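You operate a simulated robot arm through the tools that you are given. There is no shell and no other tool.

Carry out the task below with a simulated robot arm. There is one attempt and no reset: what you move stays moved.

Task
Raise the tub to 30 on the lift gauge, then mix its water even.
Fine: free the orange lift latch, turn the blue knob, lock again; run the stand motor, then switch it off.
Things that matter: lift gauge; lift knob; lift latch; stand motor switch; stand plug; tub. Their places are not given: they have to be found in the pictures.

It is judged by the outcome, as a careful person would: the job done as asked, and still so three seconds after it is handed in. It fails if anything else is knocked over, pushed out of place, dropped, spilled or broken.

Robot
A 6-joint arm with a fingered hand, fixed in place. Base frame: the origin is on the floor under the middle of its stand, x ahead of it, y to its left, z up. Units: mm, degrees, N and s.
With the tool pointing down near the work surface it reaches from about 300 to 820 mm from the base axis. Its first joint turns from -166.0 to 166.0 degrees. Payload 4 kg.
The tool frame sits at the grasp point between the pads (the TCP): z along the fingers, y along the line on which they close. The tips reach 26 mm beyond it. The gripper opens to 132 mm; its body begins 73 mm behind the TCP. The gripper is a hand of 5 fingers: y runs from the thumb to the fingers, the wrist lies at [0, 0, -239] in the tool frame, and closing takes about 1.5 s.
Orientation is that of the tool frame in the base frame, as [roll, pitch, yaw] about the fixed x, y, z axes, in that order (R = Rz(yaw) Ry(pitch) Rx(roll)). With the fingers straight down and closing along the base's y, the tool's x points along the base's -x, its y along +y and its z along -z.

Tools
- The arm moves only by the tool step_arm. Its argument "moves" is a list of rows, each an object (a shift or turn left out is 0, a gripper value left out holds the last) with "dp": the shift along the tool's x, y, z in units of 150 mm (1.0 is 150 mm), a list of three; "rot": the turn, a rotation vector about the tool's x, y, z in units of 180 degrees (1.0 is 180 degrees), a list of three. In form: [{"dp": [dx, dy, dz], "rot": [ax, ay, az]}, ...]. A call has 1 to 20 rows; each row is the pose to reach, as a shift and turn from the pose commanded when the call began, along the tool's axes at that moment. "fingers" is the gripper command, from -1 (fully open) to 1 (shut), values between in proportion, set as the call begins (left out, the last holds). A call with a number of a shift or a turn outside -1 to 1 is refused whole. Rows are played at 5 a second. More than 50 mm and 8.6 degrees between two rows, or a gripper value outside its range, and nothing of the call is played. Where a pose cannot be reached the arm comes as near as it can. A force on the tool above 40 N (or 10 N above the force at the start of the call, whichever is more), or a blocked arm, ends the call early, and 0.2 s more pass. The fingers move at their own pace (about 45 mm/s each) and stop on an object; they squeeze with about 30 N. The grip force told is the motor's: it shows also when the fingers shut on nothing. Time passes only in rows, and 0.2 s behind the last, so rows that repeat a pose let the fingers close. It gives the time, the measured TCP pose, the force on the tool (base axes), the opening and the grip force at its end, in the units of the frame above (readings bear some noise), with the torque about the TCP (base axes, N m) and any sound that the robot's microphone picked up.
- Cameras (640 x 400 px; columns grow to the right, rows downward): "scene" is fixed at [49.3, 498.5, 1477]; the picture's right is [-0.48, -0.88, 0.00], its down [-0.41, 0.22, -0.88] and it looks along [0.78, -0.42, -0.47] (base axes); focal length 332 px, centre (320, 200). "wrist" rides on the gripper at [84, 2, -97] in the tool frame; the picture's right is [-0.02, 1.00, 0.00], its down [-0.75, -0.02, -0.66] and it looks along [-0.66, -0.01, 0.75] (tool axes); focal length 270 px, centre (320, 200).
- get_image(camera): a new picture of that camera. No time passes.
- finger_targets(finger1, finger2, finger3, finger4, thumb_bend): sets how far each is bent, from 0 (flat) to 1 (curled in); at 0.3 the hand is open as for a grip, at 0.7 the pads meet at the TCP. One left out holds its place. A second passes; each finger stops where it meets its share of the squeeze, and holds until it gets a number again. A gripper value or a shape takes the hand back. It gives what a move gives, with no picture; readings hold the bend of each and the force on the fingers (four entries, about 0 where the hand has none), thumb and palm.
- hand_shape(shape): the hand has 5 fingers and takes this shape, open, in about a second: jaw (thumb against the fingers, like two jaws); tri (thumb and two fingers); tip (a fingertip pinch); poke (one finger out to press); point (the index stretched); flat (the hand flat); cup (the hand cupped); fist (a fist). The gripper value then closes the fingers along that shape, each until it touches; the sizes above hold for jaw. It gives what a move gives, with no picture.
- probe_pixels(camera, pixels): there is no depth. For up to 12 entries [column, row, z] of the newest picture of that camera ("zoom" is the newest enlarged one), the place [x, y] in the base frame at which the ray of that pixel passes the height z, good to about 3 mm. No time passes.
- inspect(camera, box): a new picture of the part [left, top, right, bottom] of that camera's present view, enlarged. No time passes.
- job_done(): hands the job in; it is judged then, once.

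Leave the gripper open and the arm clear of the work at the hand-in unless told otherwise.

The tools are called after "Request:" by a JSON object that holds its "op" and its "data". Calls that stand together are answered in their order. step_arm: Moves the arm, as the interface text tells. Its arguments: {"type":"object","properties":{"moves":{"type":"array","items":{"type":"object","properties":{"dp":{"type":"array","items":{"type":"number"}},"rot":{"type":"array","items":{"type":"number"}}}}},"fingers":{"type":"number"}},"required":["moves"]} The other tools are called the same way: hand_shape (shape) gives the hand a shape; finger_targets (finger1, finger2, finger3, finger4, thumb_bend) moves the fingers one by one; get_image (camera) takes a picture; probe_pixels (camera, pixels) gives the place at which the rays of pixels pass given heights; inspect (camera, box) takes an enlarged picture of a part of a camera's view; job_done () hands the job in.

At the start:

```text
clock: 0.0
position: [371.3, 75.8, 1348.3]
tool_rot: [-179.9, 0.1, 180.0]
contact_force: [-0.1, -0.1, -0.6]
moment: [0.02, -0.03, 0.01]
grip_width: 132.0
finger_force: 0.1
shape: jaw
bend: [0.3, 0.3, 0.3, 0.3, 0.3]
finger forces: [0.0, 0.0, 0.0, 0.0, 0.1, 0.1]
```

scene: 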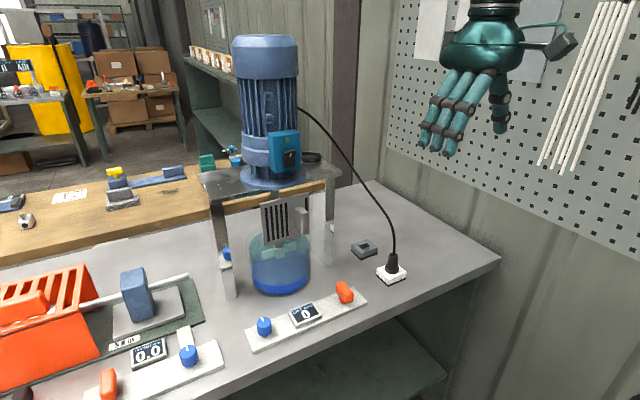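
wrist: 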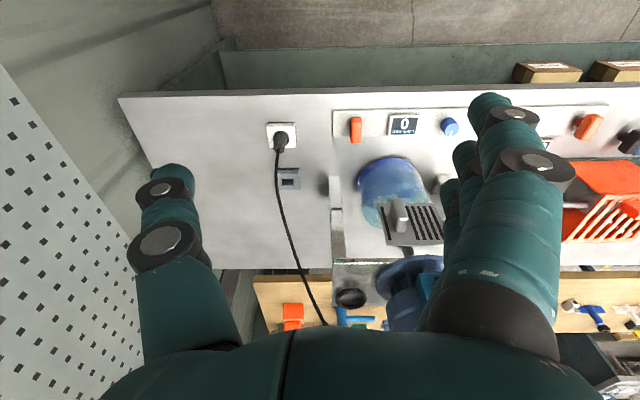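

I see the mixer stand with a blue motor, a tub below, and a panel in front with a blue knob (264,326), a gauge (305,313) and an orange latch (345,292). I'll look closer at each part.

Request:
{"op": "inspect", "data": {"camera": "scene", "box": [230, 270, 390, 370]}}

Request:
{"op": "inspect", "data": {"camera": "scene", "box": [190, 110, 350, 210]}}

Request:
{"op": "inspect", "data": {"camera": "scene", "box": [200, 190, 360, 290]}}

Request:
{"op": "inspect", "data": {"camera": "scene", "box": [320, 210, 440, 285]}}

Request:
{"op": "inspect", "data": {"camera": "scene", "box": [0, 250, 240, 400]}}

```text
4.00 times, centred on (310, 320) of scene
```

zoom: 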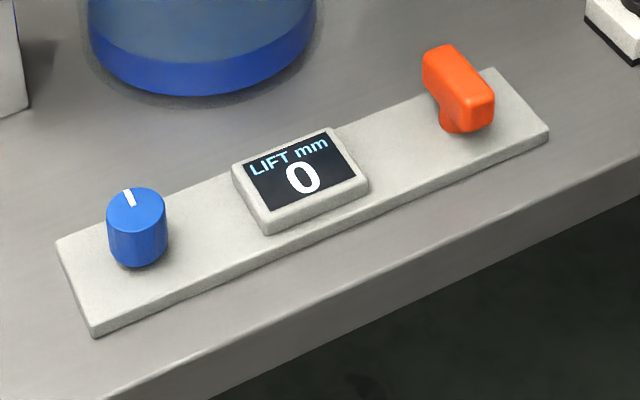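

```text
4.00 times, centred on (270, 160) of scene
```

zoom: 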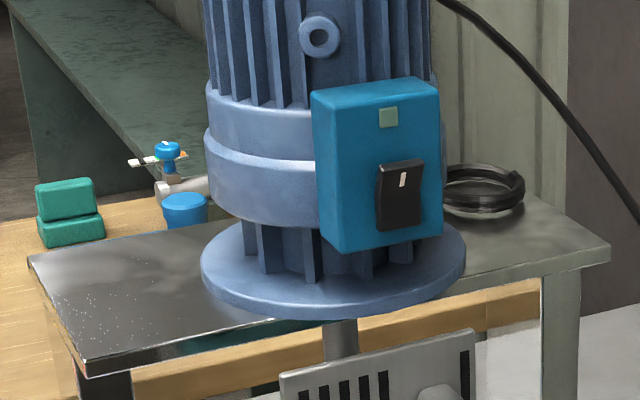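

```text
4.00 times, centred on (280, 240) of scene
```

zoom: 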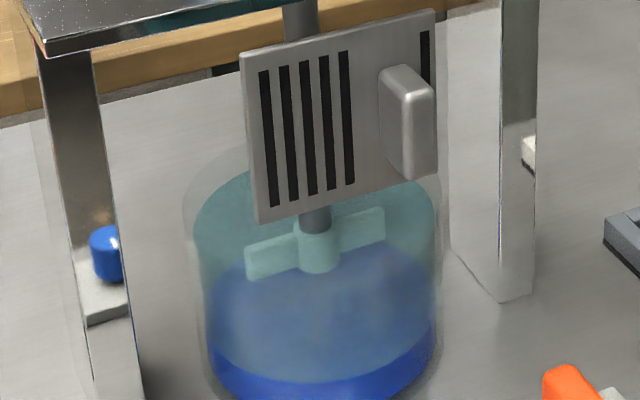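

```text
5.33 times, centred on (380, 248) of scene
```

zoom: 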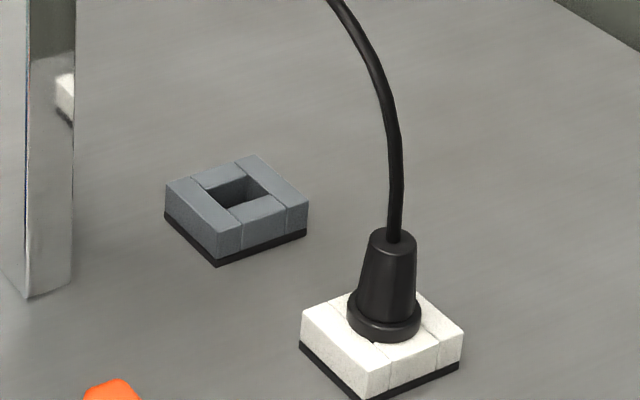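

```text
2.67 times, centred on (120, 325) of scene
```

zoom: 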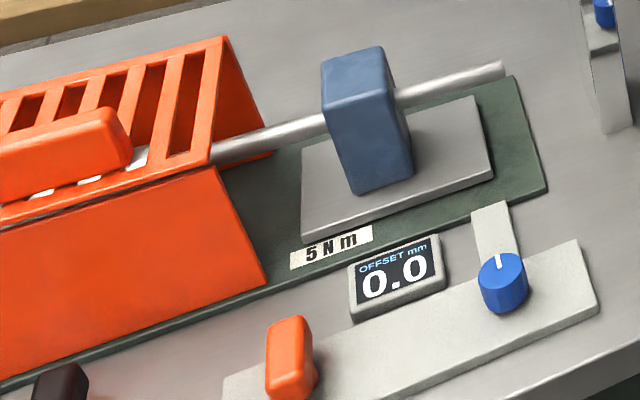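

The lift panel is the front strip on the table: knob (264,326), gauge showing 0, latch (345,292). The motor switch sits on the motor's teal box (290,158). Now I triangulate positions by probing the same points in both cameras at several heights.

Request:
{"op": "get_image", "data": {"camera": "wrist"}}

Request:
{"op": "probe_pixels", "data": {"camera": "scene", "pixels": [[263, 320, 800], [263, 320, 850], [263, 320, 900], [263, 320, 950], [345, 292, 800], [345, 292, 850], [345, 292, 900], [345, 292, 950], [394, 276, 800], [394, 276, 850], [394, 276, 900], [394, 276, 950]]}}

Request:
{"op": "probe_pixels", "data": {"camera": "wrist", "pixels": [[449, 127, 800], [449, 127, 850], [449, 127, 900], [449, 127, 950], [355, 130, 800], [355, 130, 850], [355, 130, 900], [355, 130, 950], [281, 133, 800], [281, 133, 850], [281, 133, 900], [281, 133, 950]]}}

Request:
{"op": "inspect", "data": {"camera": "wrist", "box": [240, 80, 500, 242]}}

```text
taken
```

wrist: 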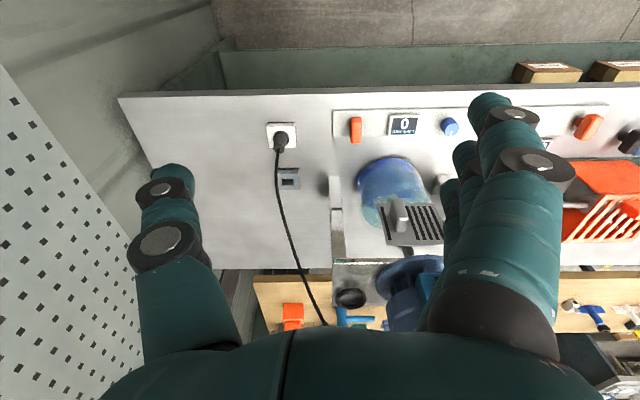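

```text
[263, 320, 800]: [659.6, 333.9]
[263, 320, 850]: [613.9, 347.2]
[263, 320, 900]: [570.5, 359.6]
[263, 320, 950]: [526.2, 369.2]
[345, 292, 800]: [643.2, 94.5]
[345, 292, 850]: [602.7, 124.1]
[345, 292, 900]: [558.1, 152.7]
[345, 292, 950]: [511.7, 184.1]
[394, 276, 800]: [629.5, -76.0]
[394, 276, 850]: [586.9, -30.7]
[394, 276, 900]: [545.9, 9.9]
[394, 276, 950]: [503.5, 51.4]
```

```text
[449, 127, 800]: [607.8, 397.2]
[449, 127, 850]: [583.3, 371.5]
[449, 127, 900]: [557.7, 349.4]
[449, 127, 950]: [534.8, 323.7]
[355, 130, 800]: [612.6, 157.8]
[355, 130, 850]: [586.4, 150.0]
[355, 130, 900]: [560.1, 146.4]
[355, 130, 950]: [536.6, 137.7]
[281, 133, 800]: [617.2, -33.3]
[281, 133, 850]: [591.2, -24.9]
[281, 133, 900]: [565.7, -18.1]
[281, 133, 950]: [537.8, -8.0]
```

```text
2.46 times, centred on (370, 161) of wrist
```

zoom: 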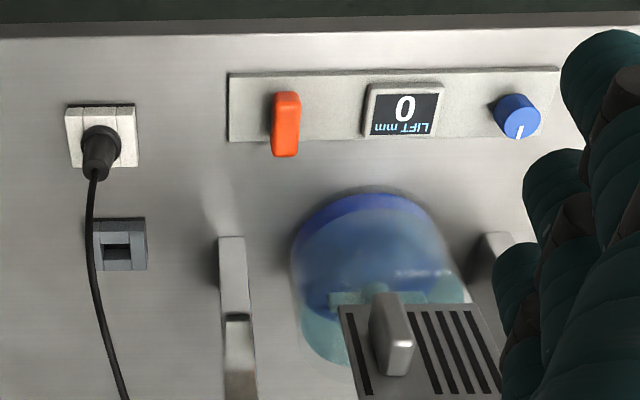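

The lift panel seems at z ≈ 890: knob near (573, 357), latch near (563, 148). I'll move the arm in +y and down for a better wrist view, well clear of everything.

Request:
{"op": "step_arm", "data": {"moves": [{"dp": [0, 0.16, 0.1]}, {"dp": [0, 0.33, 0.2]}, {"dp": [0, 0.5, 0.3]}, {"dp": [0, 0.67, 0.4]}, {"dp": [0, 0.83, 0.5]}, {"dp": [0, 1, 0.6]}]}}

Request:
{"op": "get_image", "data": {"camera": "wrist"}}

Request:
{"op": "get_image", "data": {"camera": "scene"}}

```text
clock: 1.4
position: [371.2, 224.8, 1256.8]
tool_rot: [-180.0, 0.2, 180.0]
contact_force: [-0.1, -0.1, -0.4]
moment: [-0.01, -0.02, 0.0]
grip_width: 131.9
finger_force: 0.0
shape: jaw
bend: [0.3, 0.3, 0.3, 0.3, 0.3]
finger forces: [0.0, 0.0, 0.0, 0.0, 0.0, 0.1]
```

```text
taken
```

wrist: 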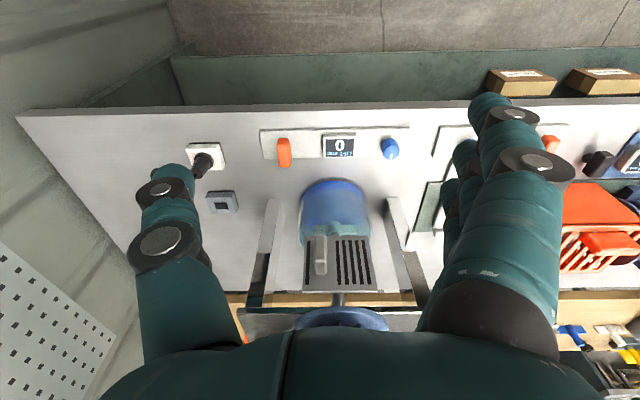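

```text
taken
```

scene: 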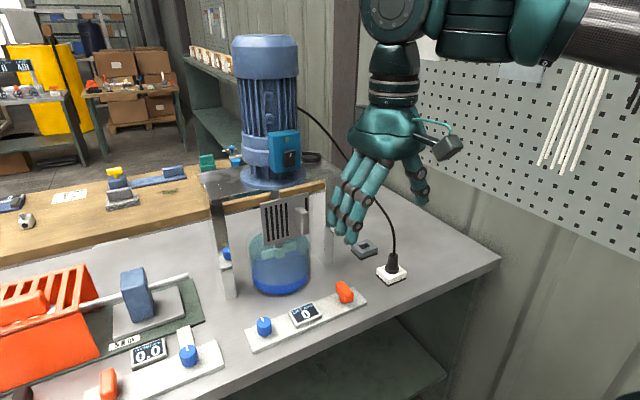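

Clear view: knob (389,148), latch (284,152) in the wrist view. I enlarge and probe again.

Request:
{"op": "inspect", "data": {"camera": "wrist", "box": [240, 110, 440, 235]}}

Request:
{"op": "probe_pixels", "data": {"camera": "wrist", "pixels": [[389, 147, 850], [389, 147, 875], [389, 147, 900], [284, 152, 850], [284, 152, 875], [284, 152, 900], [206, 156, 850], [206, 156, 900]]}}

```text
3.20 times, centred on (340, 172) of wrist
```

zoom: 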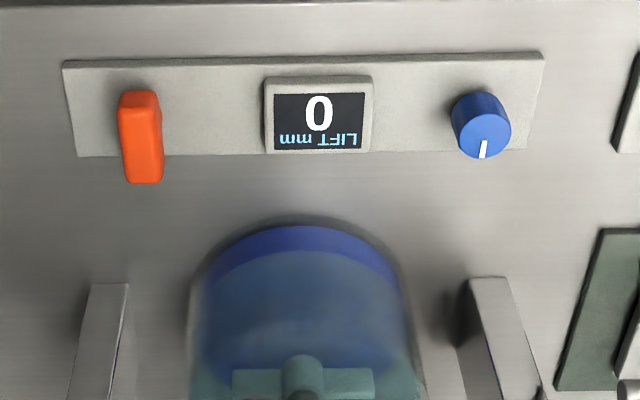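

```text
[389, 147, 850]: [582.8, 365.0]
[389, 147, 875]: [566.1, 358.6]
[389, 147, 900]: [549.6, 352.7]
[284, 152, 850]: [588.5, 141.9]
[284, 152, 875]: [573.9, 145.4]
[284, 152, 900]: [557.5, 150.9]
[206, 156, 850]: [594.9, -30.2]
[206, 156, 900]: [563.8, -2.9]
```

I'll triangulate panel corners with enlarged pictures for better accuracy.

Request:
{"op": "probe_pixels", "data": {"camera": "zoom", "pixels": [[62, 61, 850], [62, 61, 875], [543, 53, 850], [543, 53, 875], [490, 138, 875], [490, 138, 900], [143, 170, 875], [143, 170, 900], [483, 140, 875], [483, 140, 900]]}}

Request:
{"op": "inspect", "data": {"camera": "scene", "box": [230, 270, 390, 370]}}

Request:
{"op": "probe_pixels", "data": {"camera": "zoom", "pixels": [[547, 129, 850], [547, 129, 875], [93, 324, 850], [93, 324, 875], [136, 205, 875], [136, 205, 900], [440, 50, 875], [440, 50, 900], [455, 65, 875], [455, 65, 900], [485, 97, 875], [485, 97, 900]]}}

```text
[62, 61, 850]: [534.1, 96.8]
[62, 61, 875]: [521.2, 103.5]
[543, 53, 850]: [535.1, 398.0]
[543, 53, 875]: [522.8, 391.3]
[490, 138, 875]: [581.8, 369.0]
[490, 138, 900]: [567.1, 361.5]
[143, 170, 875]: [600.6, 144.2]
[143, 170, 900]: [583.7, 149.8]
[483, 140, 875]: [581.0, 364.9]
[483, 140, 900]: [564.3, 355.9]
```

```text
4.00 times, centred on (310, 320) of scene
```

zoom: 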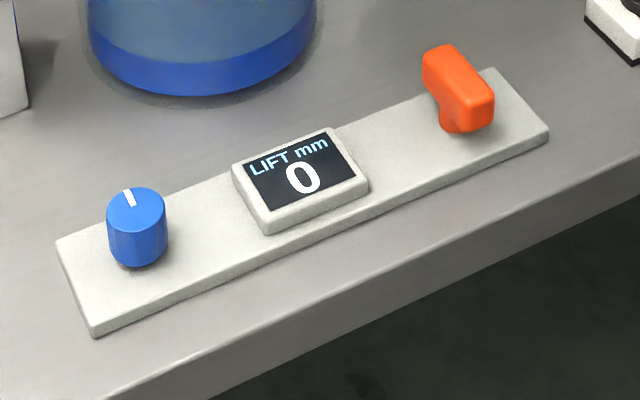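

```text
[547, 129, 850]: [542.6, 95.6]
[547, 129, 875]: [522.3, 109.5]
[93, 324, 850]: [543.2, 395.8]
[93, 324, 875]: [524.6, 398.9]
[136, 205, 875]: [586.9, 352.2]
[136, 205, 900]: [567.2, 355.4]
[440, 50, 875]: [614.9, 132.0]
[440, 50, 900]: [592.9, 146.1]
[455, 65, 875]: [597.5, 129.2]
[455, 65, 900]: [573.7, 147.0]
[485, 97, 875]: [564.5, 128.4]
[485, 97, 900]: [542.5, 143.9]
```

The panel top is at z ≈ 858; knob top about (568, 355, 897), latch handle about (567, 148, 900). I lower toward the panel for a close look at the latch and gauge.

Request:
{"op": "step_arm", "data": {"moves": [{"dp": [0, 0, 0.2]}, {"dp": [0, 0, 0.4]}, {"dp": [0, 0, 0.6]}, {"dp": [0, 0, 0.8]}, {"dp": [0, 0, 1]}]}}

Request:
{"op": "get_image", "data": {"camera": "wrist"}}

Request:
{"op": "inspect", "data": {"camera": "wrist", "box": [160, 100, 480, 300]}}

```text
clock: 2.6
position: [371.7, 225.5, 1109.2]
tool_rot: [-179.8, 0.0, 179.9]
contact_force: [0.4, 0.5, -0.3]
moment: [-0.03, 0.0, 0.01]
grip_width: 132.0
finger_force: 0.1
shape: jaw
bend: [0.3, 0.3, 0.3, 0.3, 0.3]
finger forces: [0.1, 0.0, 0.0, 0.0, 0.1, 0.1]
```

```text
taken
```

wrist: 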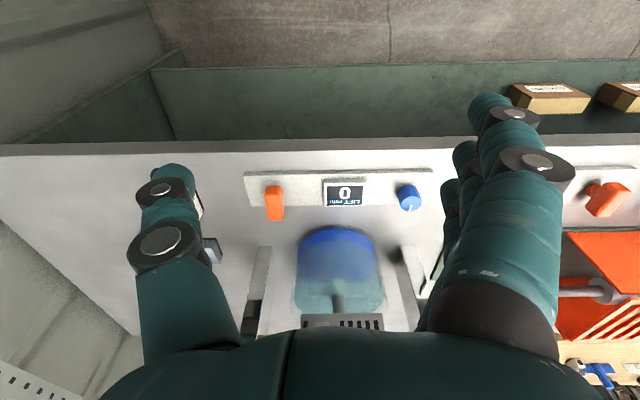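

```text
2.00 times, centred on (320, 200) of wrist
```

zoom: 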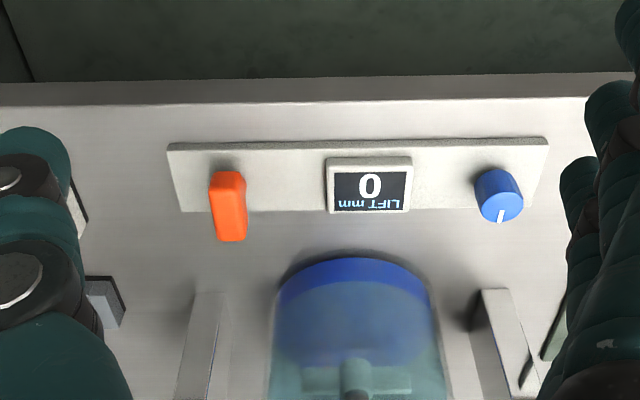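

The gauge reads 0; the latch handle lies along x over the panel. I'll try the "tri" shape (thumb and two fingers) to have a slim grip, and look at the result.

Request:
{"op": "hand_shape", "data": {"shape": "tri"}}

Request:
{"op": "get_image", "data": {"camera": "wrist"}}

Request:
{"op": "get_image", "data": {"camera": "scene"}}

```text
clock: 3.5
position: [372.0, 226.4, 1109.1]
tool_rot: [-179.9, 0.1, 179.9]
contact_force: [-0.5, -0.1, -0.2]
moment: [0.0, -0.01, 0.01]
grip_width: 131.8
finger_force: 0.1
shape: tri
bend: [0.0, 0.3, 0.3, 0.0, 0.3]
finger forces: [0.0, 0.0, 0.0, 0.0, 0.1, 0.1]
```

```text
taken
```

wrist: 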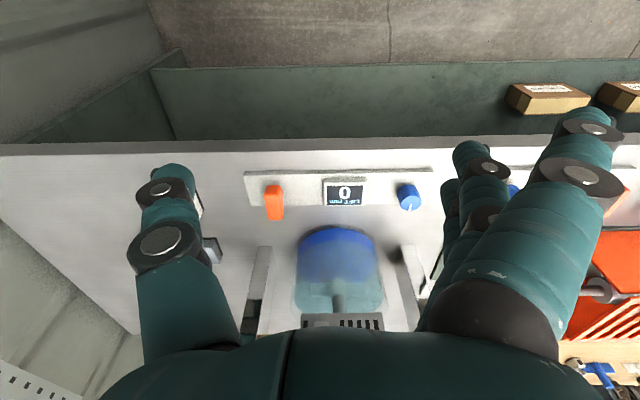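

```text
taken
```

scene: 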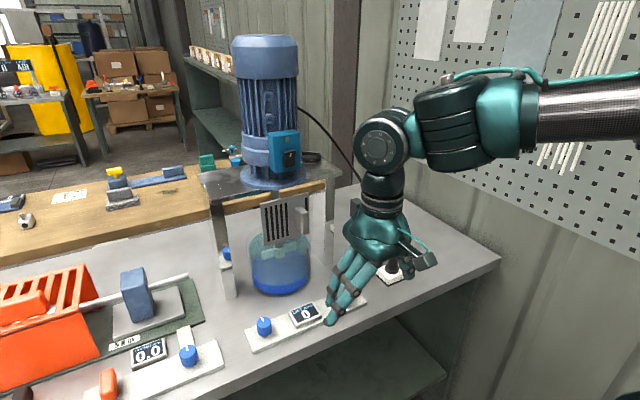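

Tri leaves two fingers stretched out, which would stick out over neighbours, so I return to the jaw shape. I also probe the stand legs' feet (331,265), (233,297) and the top plate's corners (211,204), (342,174) to know the clearances.

Request:
{"op": "hand_shape", "data": {"shape": "jaw"}}

Request:
{"op": "probe_pixels", "data": {"camera": "scene", "pixels": [[331, 265, 848], [233, 298, 848], [281, 293, 848], [211, 204, 1050], [211, 204, 1100], [211, 204, 1150], [342, 174, 1050], [342, 174, 1100], [342, 174, 1150], [272, 190, 1100], [290, 158, 1200], [290, 158, 1230]]}}

Request:
{"op": "inspect", "data": {"camera": "scene", "box": [190, 30, 350, 130]}}

```text
clock: 4.4
position: [372.5, 224.0, 1108.7]
tool_rot: [-179.9, 0.0, 179.9]
contact_force: [-0.5, -0.7, -1.2]
moment: [0.02, 0.04, -0.02]
grip_width: 132.0
finger_force: 0.1
shape: jaw
bend: [0.3, 0.3, 0.3, 0.3, 0.3]
finger forces: [0.0, 0.1, 0.0, 0.0, 0.1, 0.0]
```

```text
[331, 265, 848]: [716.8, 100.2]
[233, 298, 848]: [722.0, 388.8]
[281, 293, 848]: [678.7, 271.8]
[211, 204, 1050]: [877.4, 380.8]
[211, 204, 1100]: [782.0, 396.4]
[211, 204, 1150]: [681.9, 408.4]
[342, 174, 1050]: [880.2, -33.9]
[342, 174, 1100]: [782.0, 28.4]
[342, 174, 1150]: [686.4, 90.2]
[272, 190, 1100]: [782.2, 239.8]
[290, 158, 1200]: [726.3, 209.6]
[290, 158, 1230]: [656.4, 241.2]
```

```text
4.00 times, centred on (270, 80) of scene
```

zoom: 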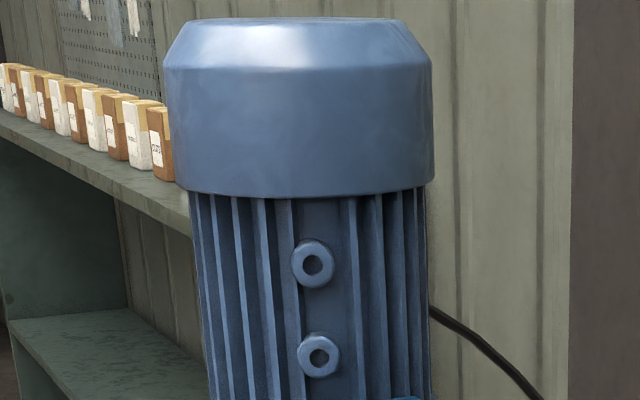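

Stand plate front edge is at x ≈ 688, z ≈ 1147, so a downward hand at x ≈ 567 stays clear. I move above the latch (567,148), with the jaw half closed to about 60 mm.

Request:
{"op": "step_arm", "data": {"moves": [{"dp": [-0.2, -0.1, 0]}, {"dp": [-0.4, -0.2, 0]}, {"dp": [-0.6, -0.3, 0]}, {"dp": [-0.8, -0.4, 0]}, {"dp": [-1, -0.51, 0]}], "fingers": 0.1}}

Request:
{"op": "step_arm", "data": {"moves": [{"dp": [-0.1, 0, 0.15]}, {"dp": [-0.2, 0, 0.3]}, {"dp": [-0.3, 0, 0.5]}]}}

Request:
{"op": "get_image", "data": {"camera": "wrist"}}

Request:
{"op": "get_image", "data": {"camera": "scene"}}

```text
clock: 5.6
position: [520.9, 147.5, 1109.1]
tool_rot: [180.0, 0.1, -180.0]
contact_force: [0.4, -0.3, -0.1]
moment: [0.02, -0.01, -0.01]
grip_width: 60.5
finger_force: 0.1
shape: jaw
bend: [0.73, 0.73, 0.73, 0.73, 0.7]
finger forces: [0.0, 0.0, 0.0, 0.1, 0.0, 0.0]
```

```text
clock: 6.4
position: [566.5, 147.0, 1034.9]
tool_rot: [-179.9, 0.0, -179.9]
contact_force: [-0.3, 1.4, 0.9]
moment: [0.01, -0.02, 0.03]
grip_width: 60.0
finger_force: 0.2
shape: jaw
bend: [0.73, 0.73, 0.73, 0.73, 0.7]
finger forces: [0.0, 0.1, 0.0, 0.0, 0.1, 0.0]
```

```text
taken
```

wrist: 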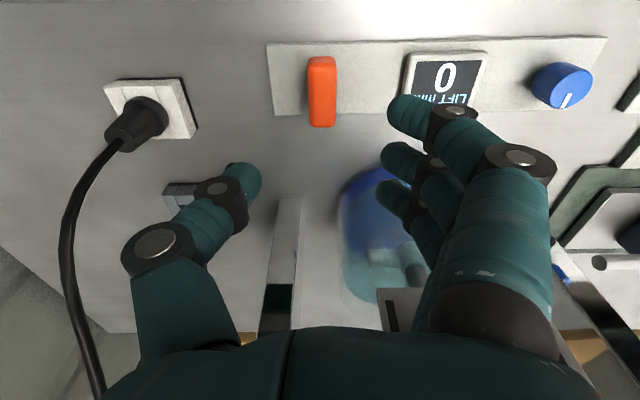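

```text
taken
```

scene: 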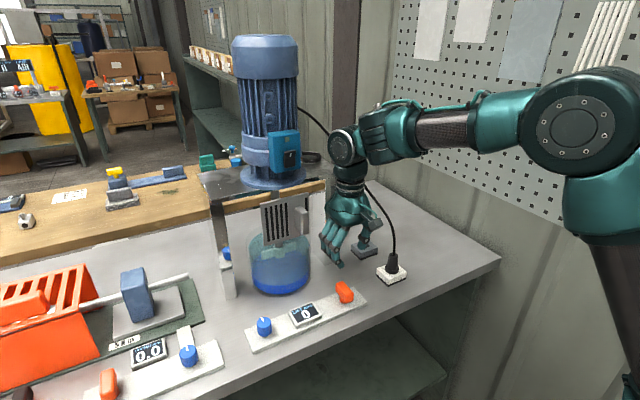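

The latch is now right under the hand at (321,62)–(321,122). I probe its corners for the exact outline.

Request:
{"op": "inspect", "data": {"camera": "wrist", "box": [240, 20, 400, 120]}}

Request:
{"op": "probe_pixels", "data": {"camera": "wrist", "pixels": [[321, 62, 890], [321, 62, 900], [321, 112, 890], [321, 112, 900], [309, 90, 895], [335, 90, 895], [269, 45, 858], [606, 38, 858], [275, 112, 858], [560, 75, 897]]}}

```text
4.00 times, centred on (320, 70) of wrist
```

zoom: 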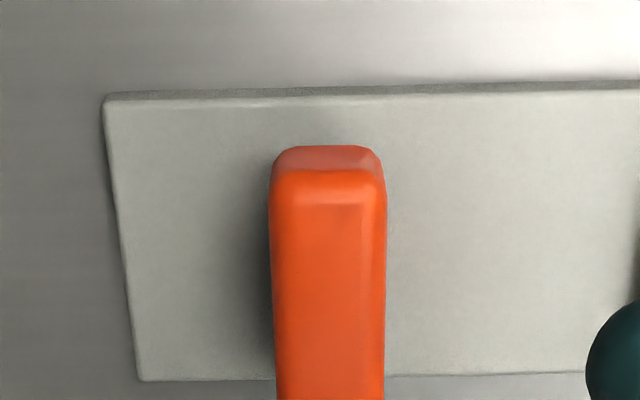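

```text
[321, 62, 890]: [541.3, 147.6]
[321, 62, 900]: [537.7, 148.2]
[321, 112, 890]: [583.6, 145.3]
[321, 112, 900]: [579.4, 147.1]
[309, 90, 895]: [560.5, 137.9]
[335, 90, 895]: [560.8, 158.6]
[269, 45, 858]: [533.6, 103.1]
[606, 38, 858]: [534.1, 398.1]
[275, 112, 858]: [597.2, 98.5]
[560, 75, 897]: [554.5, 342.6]
```

The latch bar is about 21 mm wide (y 138–159), x 540–592, top near z 897. I descend straight over it to TCP z ≈ 893, slowly.

Request:
{"op": "step_arm", "data": {"moves": [{"dp": [0, 0.005, 0.15]}, {"dp": [0, 0.005, 0.3]}, {"dp": [0, 0.005, 0.45]}, {"dp": [0, 0.005, 0.6]}, {"dp": [0, 0.005, 0.7]}]}}

Request:
{"op": "get_image", "data": {"camera": "wrist"}}

Request:
{"op": "inspect", "data": {"camera": "scene", "box": [240, 200, 400, 300]}}

```text
clock: 7.6
position: [566.8, 148.9, 927.5]
tool_rot: [-179.8, 0.0, -180.0]
contact_force: [0.6, -0.2, -0.1]
moment: [-0.07, -0.02, 0.01]
grip_width: 60.2
finger_force: 0.1
shape: jaw
bend: [0.73, 0.73, 0.73, 0.73, 0.7]
finger forces: [0.1, 0.0, 0.1, 0.0, 0.1, 0.0]
```

```text
taken
```

wrist: 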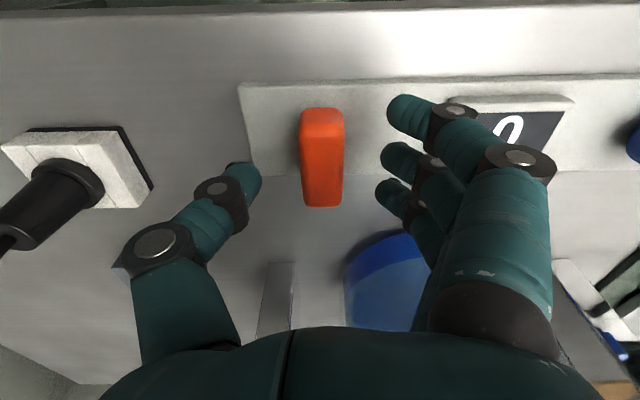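

```text
4.00 times, centred on (320, 250) of scene
```

zoom: 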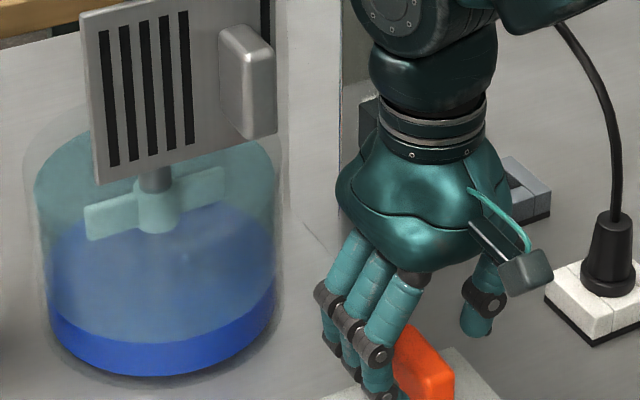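

Fingers straddle the bar cleanly. I go down another 33 mm and then close.

Request:
{"op": "step_arm", "data": {"moves": [{"dp": [0, 0, 0.07]}, {"dp": [0, 0, 0.14]}, {"dp": [0, 0, 0.21]}]}}

Request:
{"op": "get_image", "data": {"camera": "wrist"}}

Request:
{"op": "inspect", "data": {"camera": "scene", "box": [260, 220, 420, 320]}}

```text
clock: 8.4
position: [565.8, 148.9, 896.9]
tool_rot: [-179.9, -0.1, 180.0]
contact_force: [0.0, -0.1, -1.1]
moment: [0.0, 0.0, -0.02]
grip_width: 60.4
finger_force: 0.1
shape: jaw
bend: [0.73, 0.73, 0.73, 0.73, 0.7]
finger forces: [0.1, 0.0, 0.0, 0.0, 0.0, 0.0]
```

```text
taken
```

wrist: 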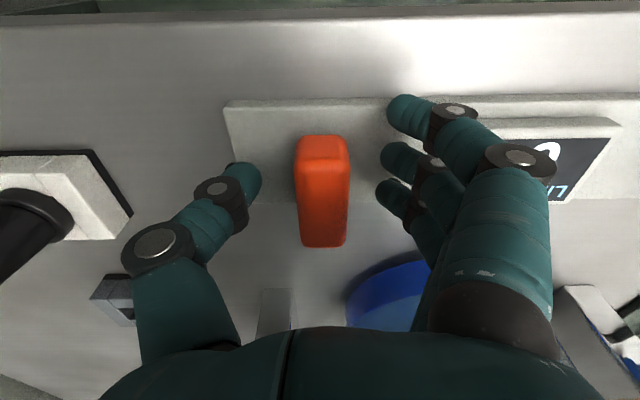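

```text
4.00 times, centred on (340, 270) of scene
```

zoom: 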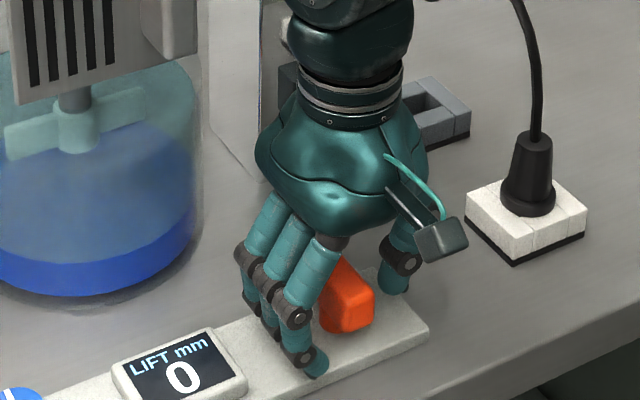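

The bar is between thumb and fingers. I close the hand on it.

Request:
{"op": "step_arm", "data": {"moves": [{"dp": [0, 0, 0.01]}, {"dp": [0, 0, 0.01]}, {"dp": [0, 0, 0.01]}, {"dp": [0, 0, 0.01]}, {"dp": [0, 0, 0.01]}, {"dp": [0, 0, 0.01]}, {"dp": [0, 0, 0.01]}], "fingers": 1}}

Request:
{"op": "get_image", "data": {"camera": "wrist"}}

Request:
{"op": "inspect", "data": {"camera": "scene", "box": [260, 220, 420, 320]}}

```text
clock: 10.0
position: [566.6, 148.5, 894.8]
tool_rot: [-179.8, 0.0, 179.8]
contact_force: [0.7, -9.6, -4.2]
moment: [-0.14, -0.05, 0.01]
grip_width: 11.9
finger_force: 29.4
shape: jaw
bend: [0.66, 0.73, 0.73, 0.73, 0.7]
finger forces: [2.9, 7.8, 7.6, 3.5, 28.0, 0.0]
```

```text
taken
```

wrist: 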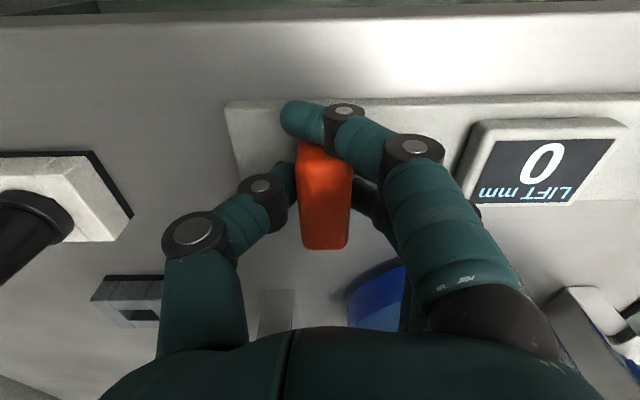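

```text
4.00 times, centred on (340, 270) of scene
```

zoom: 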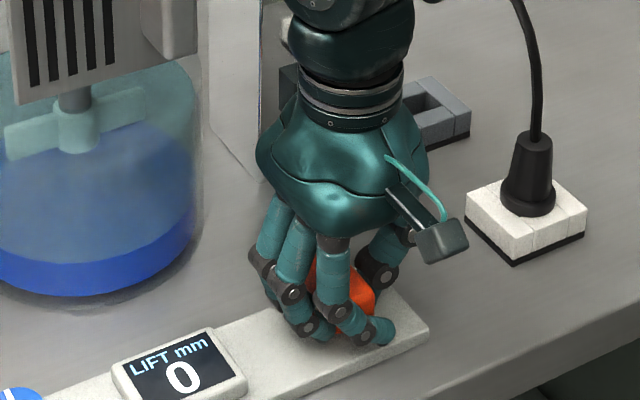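

The bar is gripped (≈28 N). I try a small turn about the vertical, 16° counter-clockwise (seen from above), and read the torque.

Request:
{"op": "step_arm", "data": {"moves": [{"dp": [0, 0, 0], "rot": [0, 0, -0.03]}, {"dp": [0, 0, 0], "rot": [0, 0, -0.06]}, {"dp": [0, 0, 0], "rot": [0, 0, -0.09]}, {"dp": [0, 0, 0], "rot": [0, 0, -0.09]}]}}

Request:
{"op": "get_image", "data": {"camera": "wrist"}}

Request:
{"op": "inspect", "data": {"camera": "scene", "box": [260, 220, 420, 320]}}

```text
clock: 11.0
position: [566.8, 148.0, 895.0]
tool_rot: [-179.9, 0.0, -163.7]
contact_force: [4.4, -14.4, -5.4]
moment: [-0.27, -0.08, -0.02]
grip_width: 11.5
finger_force: 30.0
shape: jaw
bend: [0.66, 0.72, 0.73, 0.73, 0.7]
finger forces: [3.0, 7.5, 7.4, 3.8, 31.5, 0.0]
```

```text
taken
```

wrist: 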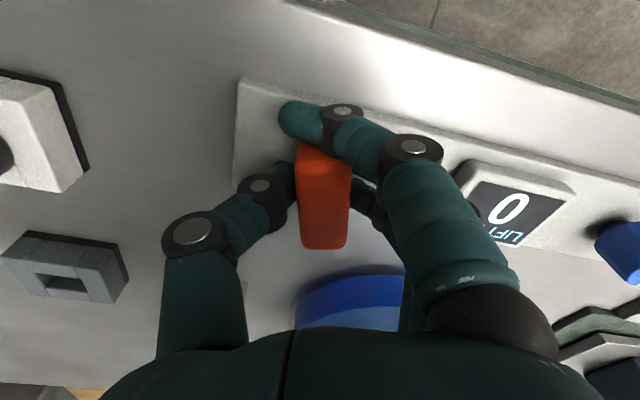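

```text
4.00 times, centred on (340, 270) of scene
```

zoom: 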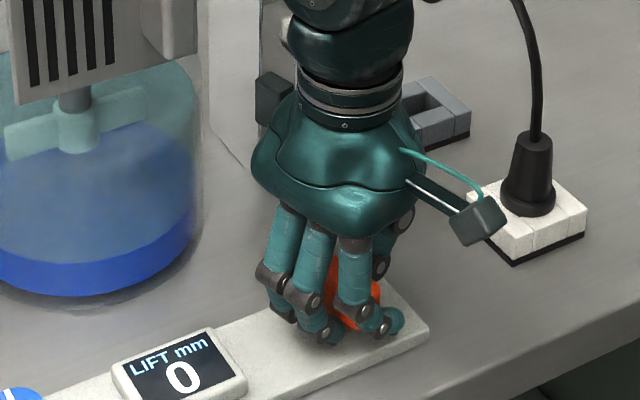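

The bar turned along with the hand at almost no torque, so it's a rotary latch. I go on counter-clockwise, watching torque.

Request:
{"op": "step_arm", "data": {"moves": [{"rot": [0, 0, -0.04]}, {"rot": [0, 0, -0.08]}, {"rot": [0, 0, -0.12]}, {"rot": [0, 0, -0.16]}, {"rot": [0, 0, -0.16]}]}}

Request:
{"op": "get_image", "data": {"camera": "wrist"}}

Request:
{"op": "get_image", "data": {"camera": "scene"}}

```text
clock: 12.2
position: [568.7, 149.5, 895.0]
tool_rot: [-179.9, 0.1, -134.9]
contact_force: [14.6, -9.4, -3.7]
moment: [-0.19, -0.23, 0.0]
grip_width: 11.3
finger_force: 30.0
shape: jaw
bend: [0.66, 0.72, 0.73, 0.73, 0.7]
finger forces: [2.6, 7.1, 7.2, 4.0, 32.5, 0.0]
```

```text
taken
```

wrist: 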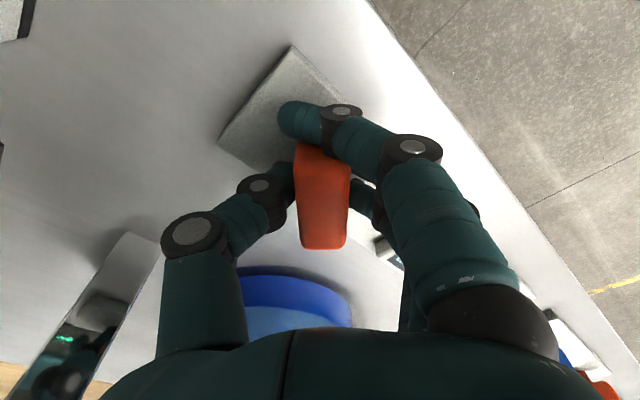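

```text
taken
```

scene: 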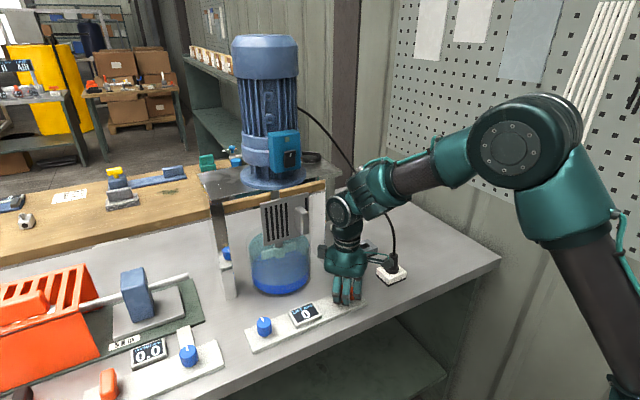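

Still free. I continue counter-clockwise in smaller steps, watching for a stop.

Request:
{"op": "step_arm", "data": {"moves": [{"rot": [0, 0, -0.04]}, {"rot": [0, 0, -0.08]}, {"rot": [0, 0, -0.12]}, {"rot": [0, 0, -0.12]}]}}

Request:
{"op": "get_image", "data": {"camera": "wrist"}}

Request:
{"op": "inspect", "data": {"camera": "scene", "box": [260, 220, 420, 320]}}

```text
clock: 13.2
position: [567.7, 149.8, 894.9]
tool_rot: [-179.9, 0.0, -113.3]
contact_force: [21.0, -2.0, -3.0]
moment: [-0.01, -0.37, 0.0]
grip_width: 11.9
finger_force: 29.7
shape: jaw
bend: [0.66, 0.72, 0.73, 0.73, 0.7]
finger forces: [2.0, 6.7, 6.7, 4.9, 33.8, 0.1]
```

```text
taken
```

wrist: 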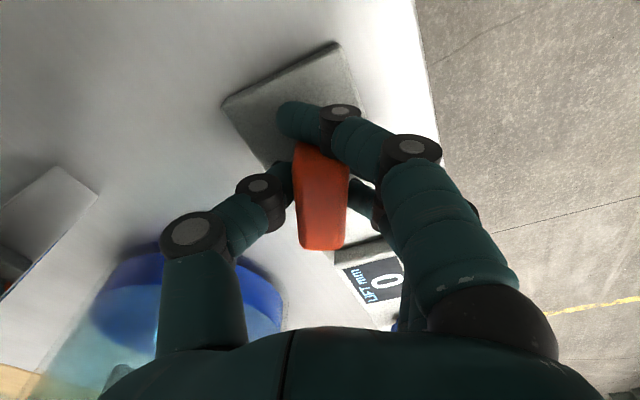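

```text
4.00 times, centred on (340, 270) of scene
```

zoom: 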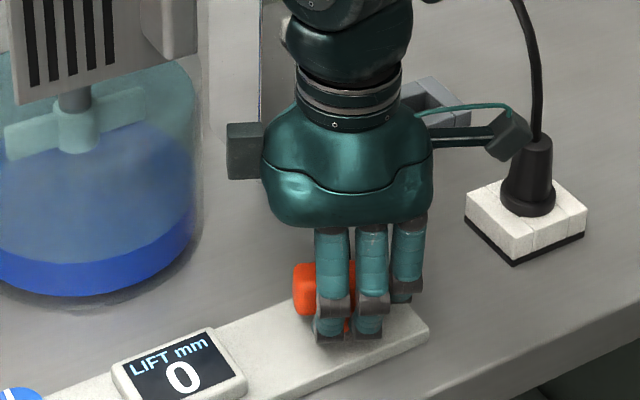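

No stop yet (67° turned). I ease the sideways load by 1.5 mm and continue to about 90°.

Request:
{"op": "step_arm", "data": {"moves": [{"dp": [0, -0.01, 0], "rot": [0, 0, -0.03]}, {"dp": [0, -0.01, 0], "rot": [0, 0, -0.065]}, {"dp": [0, -0.01, 0], "rot": [0, 0, -0.1]}, {"dp": [0, -0.01, 0], "rot": [0, 0, -0.13]}, {"dp": [0, -0.01, 0], "rot": [0, 0, -0.13]}]}}

Request:
{"op": "get_image", "data": {"camera": "wrist"}}

Request:
{"op": "inspect", "data": {"camera": "scene", "box": [260, 220, 420, 320]}}

```text
clock: 14.4
position: [568.4, 149.3, 894.5]
tool_rot: [180.0, 0.1, -89.9]
contact_force: [9.8, 17.4, -1.6]
moment: [0.22, -0.18, 0.01]
grip_width: 11.3
finger_force: 29.6
shape: jaw
bend: [0.67, 0.72, 0.72, 0.73, 0.7]
finger forces: [1.0, 8.0, 8.0, 7.7, 28.4, 0.0]
```

```text
taken
```

wrist: 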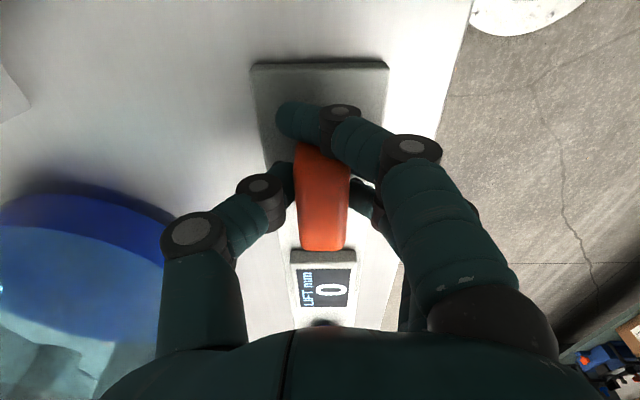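

```text
4.00 times, centred on (340, 270) of scene
```

zoom: 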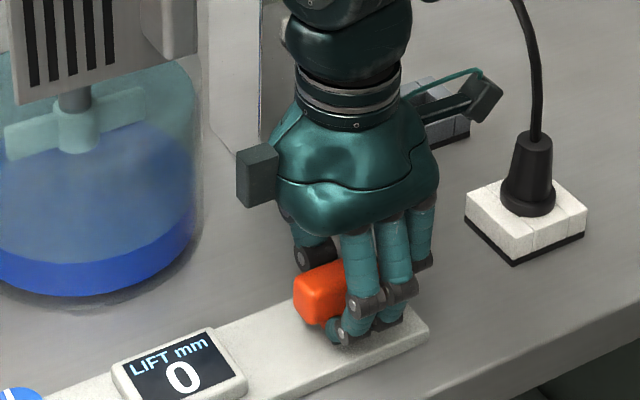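

The bar now lies along the panel (90° turned), wrist yaw −90°. I test 4° more to see whether there is an end stop.

Request:
{"op": "step_arm", "data": {"moves": [{"rot": [0, 0, -0.012]}, {"rot": [0, 0, -0.024]}, {"rot": [0, 0, -0.024]}]}}

Request:
{"op": "inspect", "data": {"camera": "wrist", "box": [220, 40, 420, 330]}}

```text
clock: 15.2
position: [567.8, 148.9, 894.7]
tool_rot: [-179.8, -0.1, -85.5]
contact_force: [10.2, 22.5, -2.6]
moment: [0.15, -0.21, -0.41]
grip_width: 11.4
finger_force: 29.9
shape: jaw
bend: [0.67, 0.72, 0.72, 0.73, 0.7]
finger forces: [0.5, 9.3, 7.0, 13.8, 27.7, 0.0]
```

```text
1.38 times, centred on (320, 185) of wrist
```

zoom: 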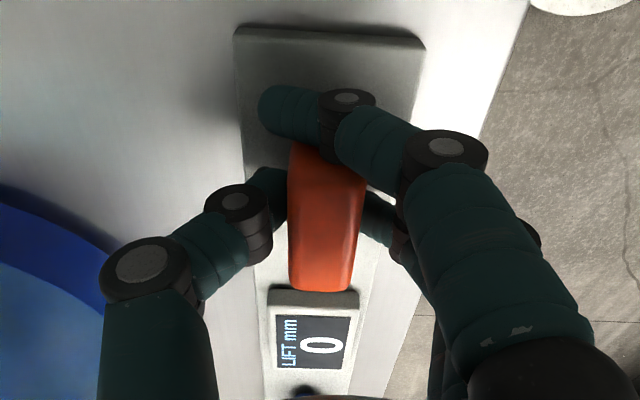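

Torque appeared at −85.5° (−0.41 N·m): the end stop is at 90°, so the latch is fully open. I turn back the 4°, open the hand partly, and rise straight up.

Request:
{"op": "step_arm", "data": {"moves": [{"rot": [0, 0, 0.02]}, {"rot": [0, 0, 0.02]}]}}

Request:
{"op": "step_arm", "data": {"moves": [{"dp": [0, 0, 0]}, {"dp": [0, 0, 0]}, {"dp": [0, 0, 0]}, {"dp": [0, 0, 0]}, {"dp": [0, 0, 0]}], "fingers": 0.1}}

Request:
{"op": "get_image", "data": {"camera": "wrist"}}

```text
clock: 15.8
position: [568.0, 148.5, 893.1]
tool_rot: [-179.9, -0.2, -89.4]
contact_force: [9.9, 20.4, -1.8]
moment: [0.25, -0.18, -0.01]
grip_width: 11.5
finger_force: 30.1
shape: jaw
bend: [0.67, 0.72, 0.72, 0.73, 0.7]
finger forces: [0.6, 7.4, 8.4, 9.0, 27.1, 0.0]
```

```text
clock: 17.0
position: [568.2, 148.5, 895.1]
tool_rot: [180.0, -0.1, -89.3]
contact_force: [0.3, 0.2, 0.4]
moment: [0.01, 0.0, -0.01]
grip_width: 58.5
finger_force: 0.0
shape: jaw
bend: [0.73, 0.73, 0.73, 0.73, 0.7]
finger forces: [0.0, 0.0, 0.0, 0.1, 0.2, 0.0]
```

```text
taken
```

wrist: 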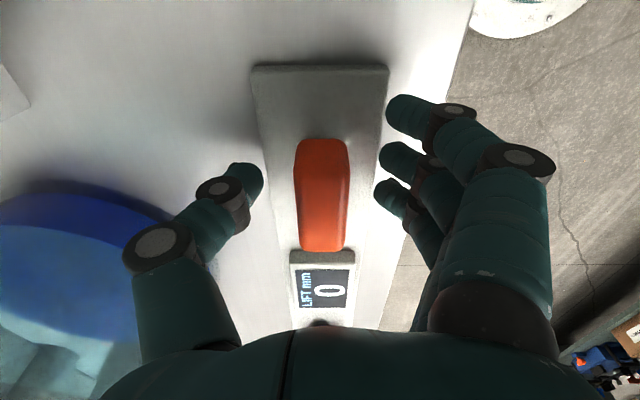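

The latch is freed and the bar rests along the panel. I raise 105 mm, then carry the hand over to the knob (568, 355).

Request:
{"op": "step_arm", "data": {"moves": [{"dp": [0, 0, -0.2]}, {"dp": [0, 0, -0.45]}, {"dp": [0, 0, -0.7]}]}}

Request:
{"op": "step_arm", "data": {"moves": [{"dp": [-0.25, 0, 0]}, {"dp": [-0.5, 0, 0]}, {"dp": [-0.75, 0, 0]}, {"dp": [-1, 0, 0]}]}}

Request:
{"op": "get_image", "data": {"camera": "wrist"}}

Request:
{"op": "get_image", "data": {"camera": "scene"}}

```text
clock: 17.8
position: [568.6, 149.8, 1000.4]
tool_rot: [-180.0, -0.1, -89.3]
contact_force: [-0.5, -0.5, 0.8]
moment: [0.01, 0.01, 0.02]
grip_width: 58.3
finger_force: 0.2
shape: jaw
bend: [0.73, 0.73, 0.73, 0.73, 0.7]
finger forces: [0.0, 0.0, 0.0, 0.0, 0.0, 0.1]
```

```text
clock: 18.8
position: [565.4, 297.3, 999.3]
tool_rot: [-179.9, -0.2, -89.3]
contact_force: [0.0, 0.2, 0.1]
moment: [-0.01, 0.0, -0.02]
grip_width: 58.7
finger_force: 0.0
shape: jaw
bend: [0.73, 0.73, 0.73, 0.73, 0.7]
finger forces: [0.0, 0.1, 0.0, 0.1, 0.0, 0.0]
```

```text
taken
```

wrist: 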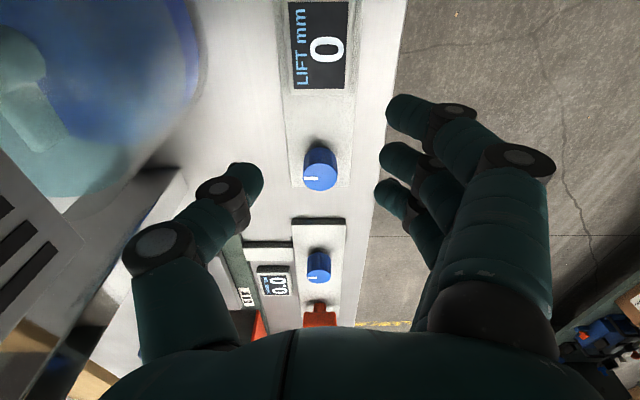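

```text
taken
```

scene: 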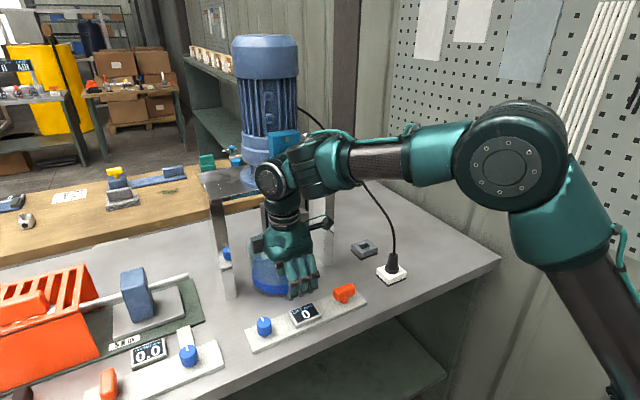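

The scene camera still sees the gauge (0) and latch now turned along the panel. I probe the knob top at (319,182) in the wrist view to centre on it.

Request:
{"op": "inspect", "data": {"camera": "wrist", "box": [260, 110, 380, 220]}}

Request:
{"op": "probe_pixels", "data": {"camera": "wrist", "pixels": [[320, 177, 897], [303, 177, 897], [337, 177, 897], [320, 190, 897], [320, 155, 862], [288, 205, 858], [348, 205, 858], [288, 140, 858]]}}

```text
3.64 times, centred on (320, 165) of wrist
```

zoom: 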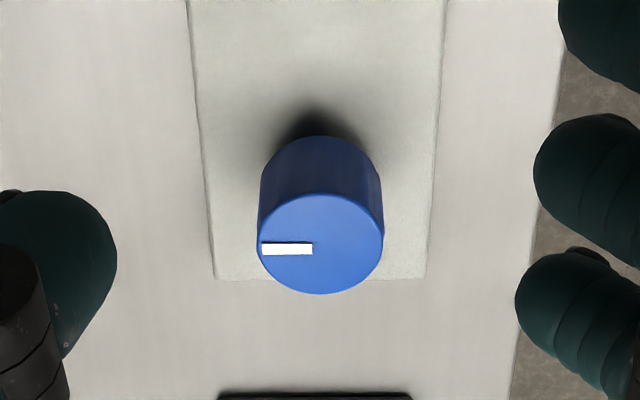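

```text
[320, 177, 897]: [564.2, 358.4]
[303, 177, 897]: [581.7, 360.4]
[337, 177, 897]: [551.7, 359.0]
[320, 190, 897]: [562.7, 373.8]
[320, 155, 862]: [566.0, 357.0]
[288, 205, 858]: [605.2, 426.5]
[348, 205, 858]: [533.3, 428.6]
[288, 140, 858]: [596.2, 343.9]
```

Request:
{"op": "probe_pixels", "data": {"camera": "zoom", "pixels": [[320, 244, 897], [257, 244, 897], [383, 244, 897], [320, 194, 897], [320, 294, 897], [320, 244, 890], [320, 244, 904]]}}

```text
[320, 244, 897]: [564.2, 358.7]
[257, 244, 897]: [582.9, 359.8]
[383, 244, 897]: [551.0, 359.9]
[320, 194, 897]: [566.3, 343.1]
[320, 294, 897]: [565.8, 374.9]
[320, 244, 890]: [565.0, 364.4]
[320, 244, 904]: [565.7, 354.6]
```

Knob centre ≈ (566, 357), about 32 mm wide. I move over it and come down partway to check alignment.

Request:
{"op": "step_arm", "data": {"moves": [{"dp": [-0.2, -0.005, 0]}, {"dp": [-0.398, -0.009, 0]}, {"dp": [-0.398, -0.009, 0.2]}, {"dp": [-0.398, -0.009, 0.4]}]}}

Request:
{"op": "get_image", "data": {"camera": "wrist"}}

Request:
{"op": "inspect", "data": {"camera": "scene", "box": [200, 230, 360, 370]}}

```text
clock: 19.8
position: [566.3, 357.1, 938.3]
tool_rot: [-179.9, -0.1, -89.4]
contact_force: [1.6, -0.3, -0.3]
moment: [0.0, -0.02, -0.02]
grip_width: 58.4
finger_force: 0.1
shape: jaw
bend: [0.73, 0.73, 0.73, 0.73, 0.7]
finger forces: [0.0, 0.1, 0.0, 0.0, 0.1, 0.0]
```

```text
taken
```

wrist: 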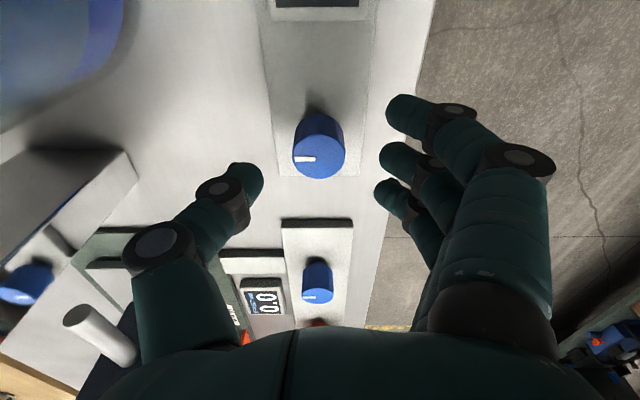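

```text
2.86 times, centred on (280, 300) of scene
```

zoom: 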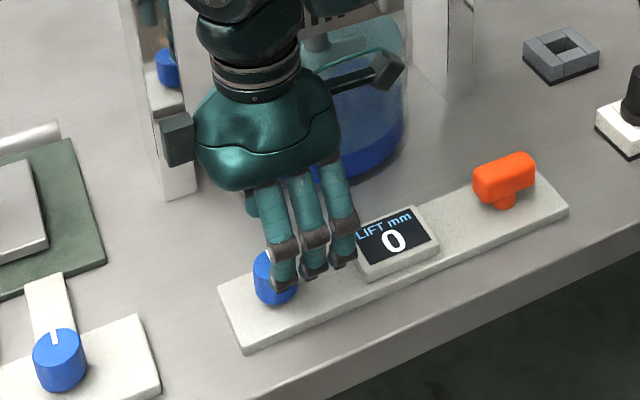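

Aligned. I descend to z ≈ 891 and close on the knob.

Request:
{"op": "step_arm", "data": {"moves": [{"dp": [0, 0, 0.11]}, {"dp": [0, 0, 0.22]}, {"dp": [0, 0, 0.31]}]}}

Request:
{"op": "step_arm", "data": {"moves": [{"dp": [0, 0, 0]}, {"dp": [0, 0, 0]}, {"dp": [0, 0, 0]}, {"dp": [0, 0, 0]}, {"dp": [0, 0, 0]}, {"dp": [0, 0, 0]}], "fingers": 1}}

Request:
{"op": "get_image", "data": {"camera": "wrist"}}

Request:
{"op": "inspect", "data": {"camera": "scene", "box": [200, 230, 360, 370]}}

```text
clock: 20.6
position: [565.9, 356.7, 893.3]
tool_rot: [179.9, -0.1, -89.3]
contact_force: [0.7, 0.8, 0.0]
moment: [0.01, 0.0, 0.01]
grip_width: 58.6
finger_force: 0.1
shape: jaw
bend: [0.73, 0.73, 0.73, 0.73, 0.7]
finger forces: [0.0, 0.0, 0.0, 0.0, 0.0, 0.0]
```

```text
clock: 22.0
position: [567.2, 357.3, 893.5]
tool_rot: [-179.9, 0.0, -89.4]
contact_force: [11.1, -1.2, -4.0]
moment: [-0.02, -0.09, -0.06]
grip_width: 13.3
finger_force: 30.0
shape: jaw
bend: [0.67, 0.72, 0.73, 0.67, 0.7]
finger forces: [0.0, 7.6, 7.9, 0.0, 26.1, 0.0]
```

```text
taken
```

wrist: 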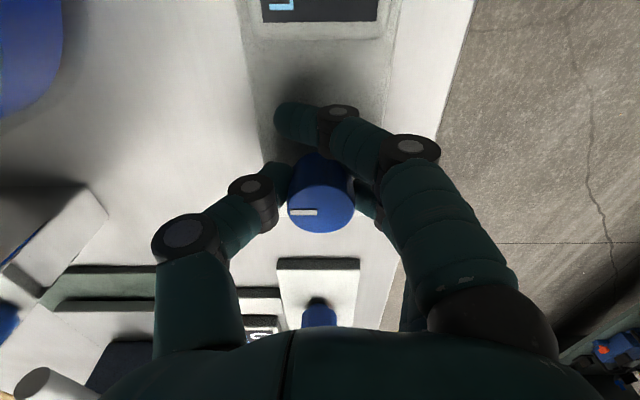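

```text
2.86 times, centred on (280, 300) of scene
```

zoom: 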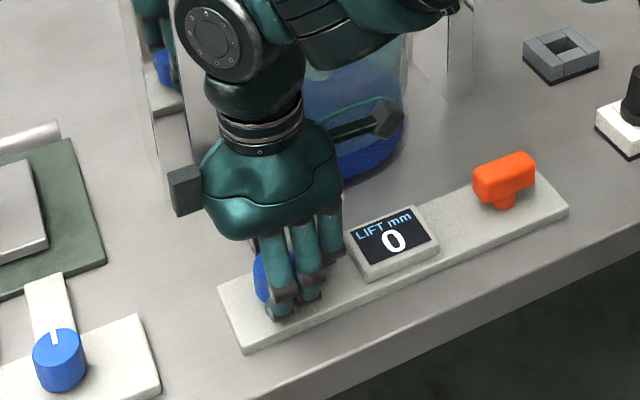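

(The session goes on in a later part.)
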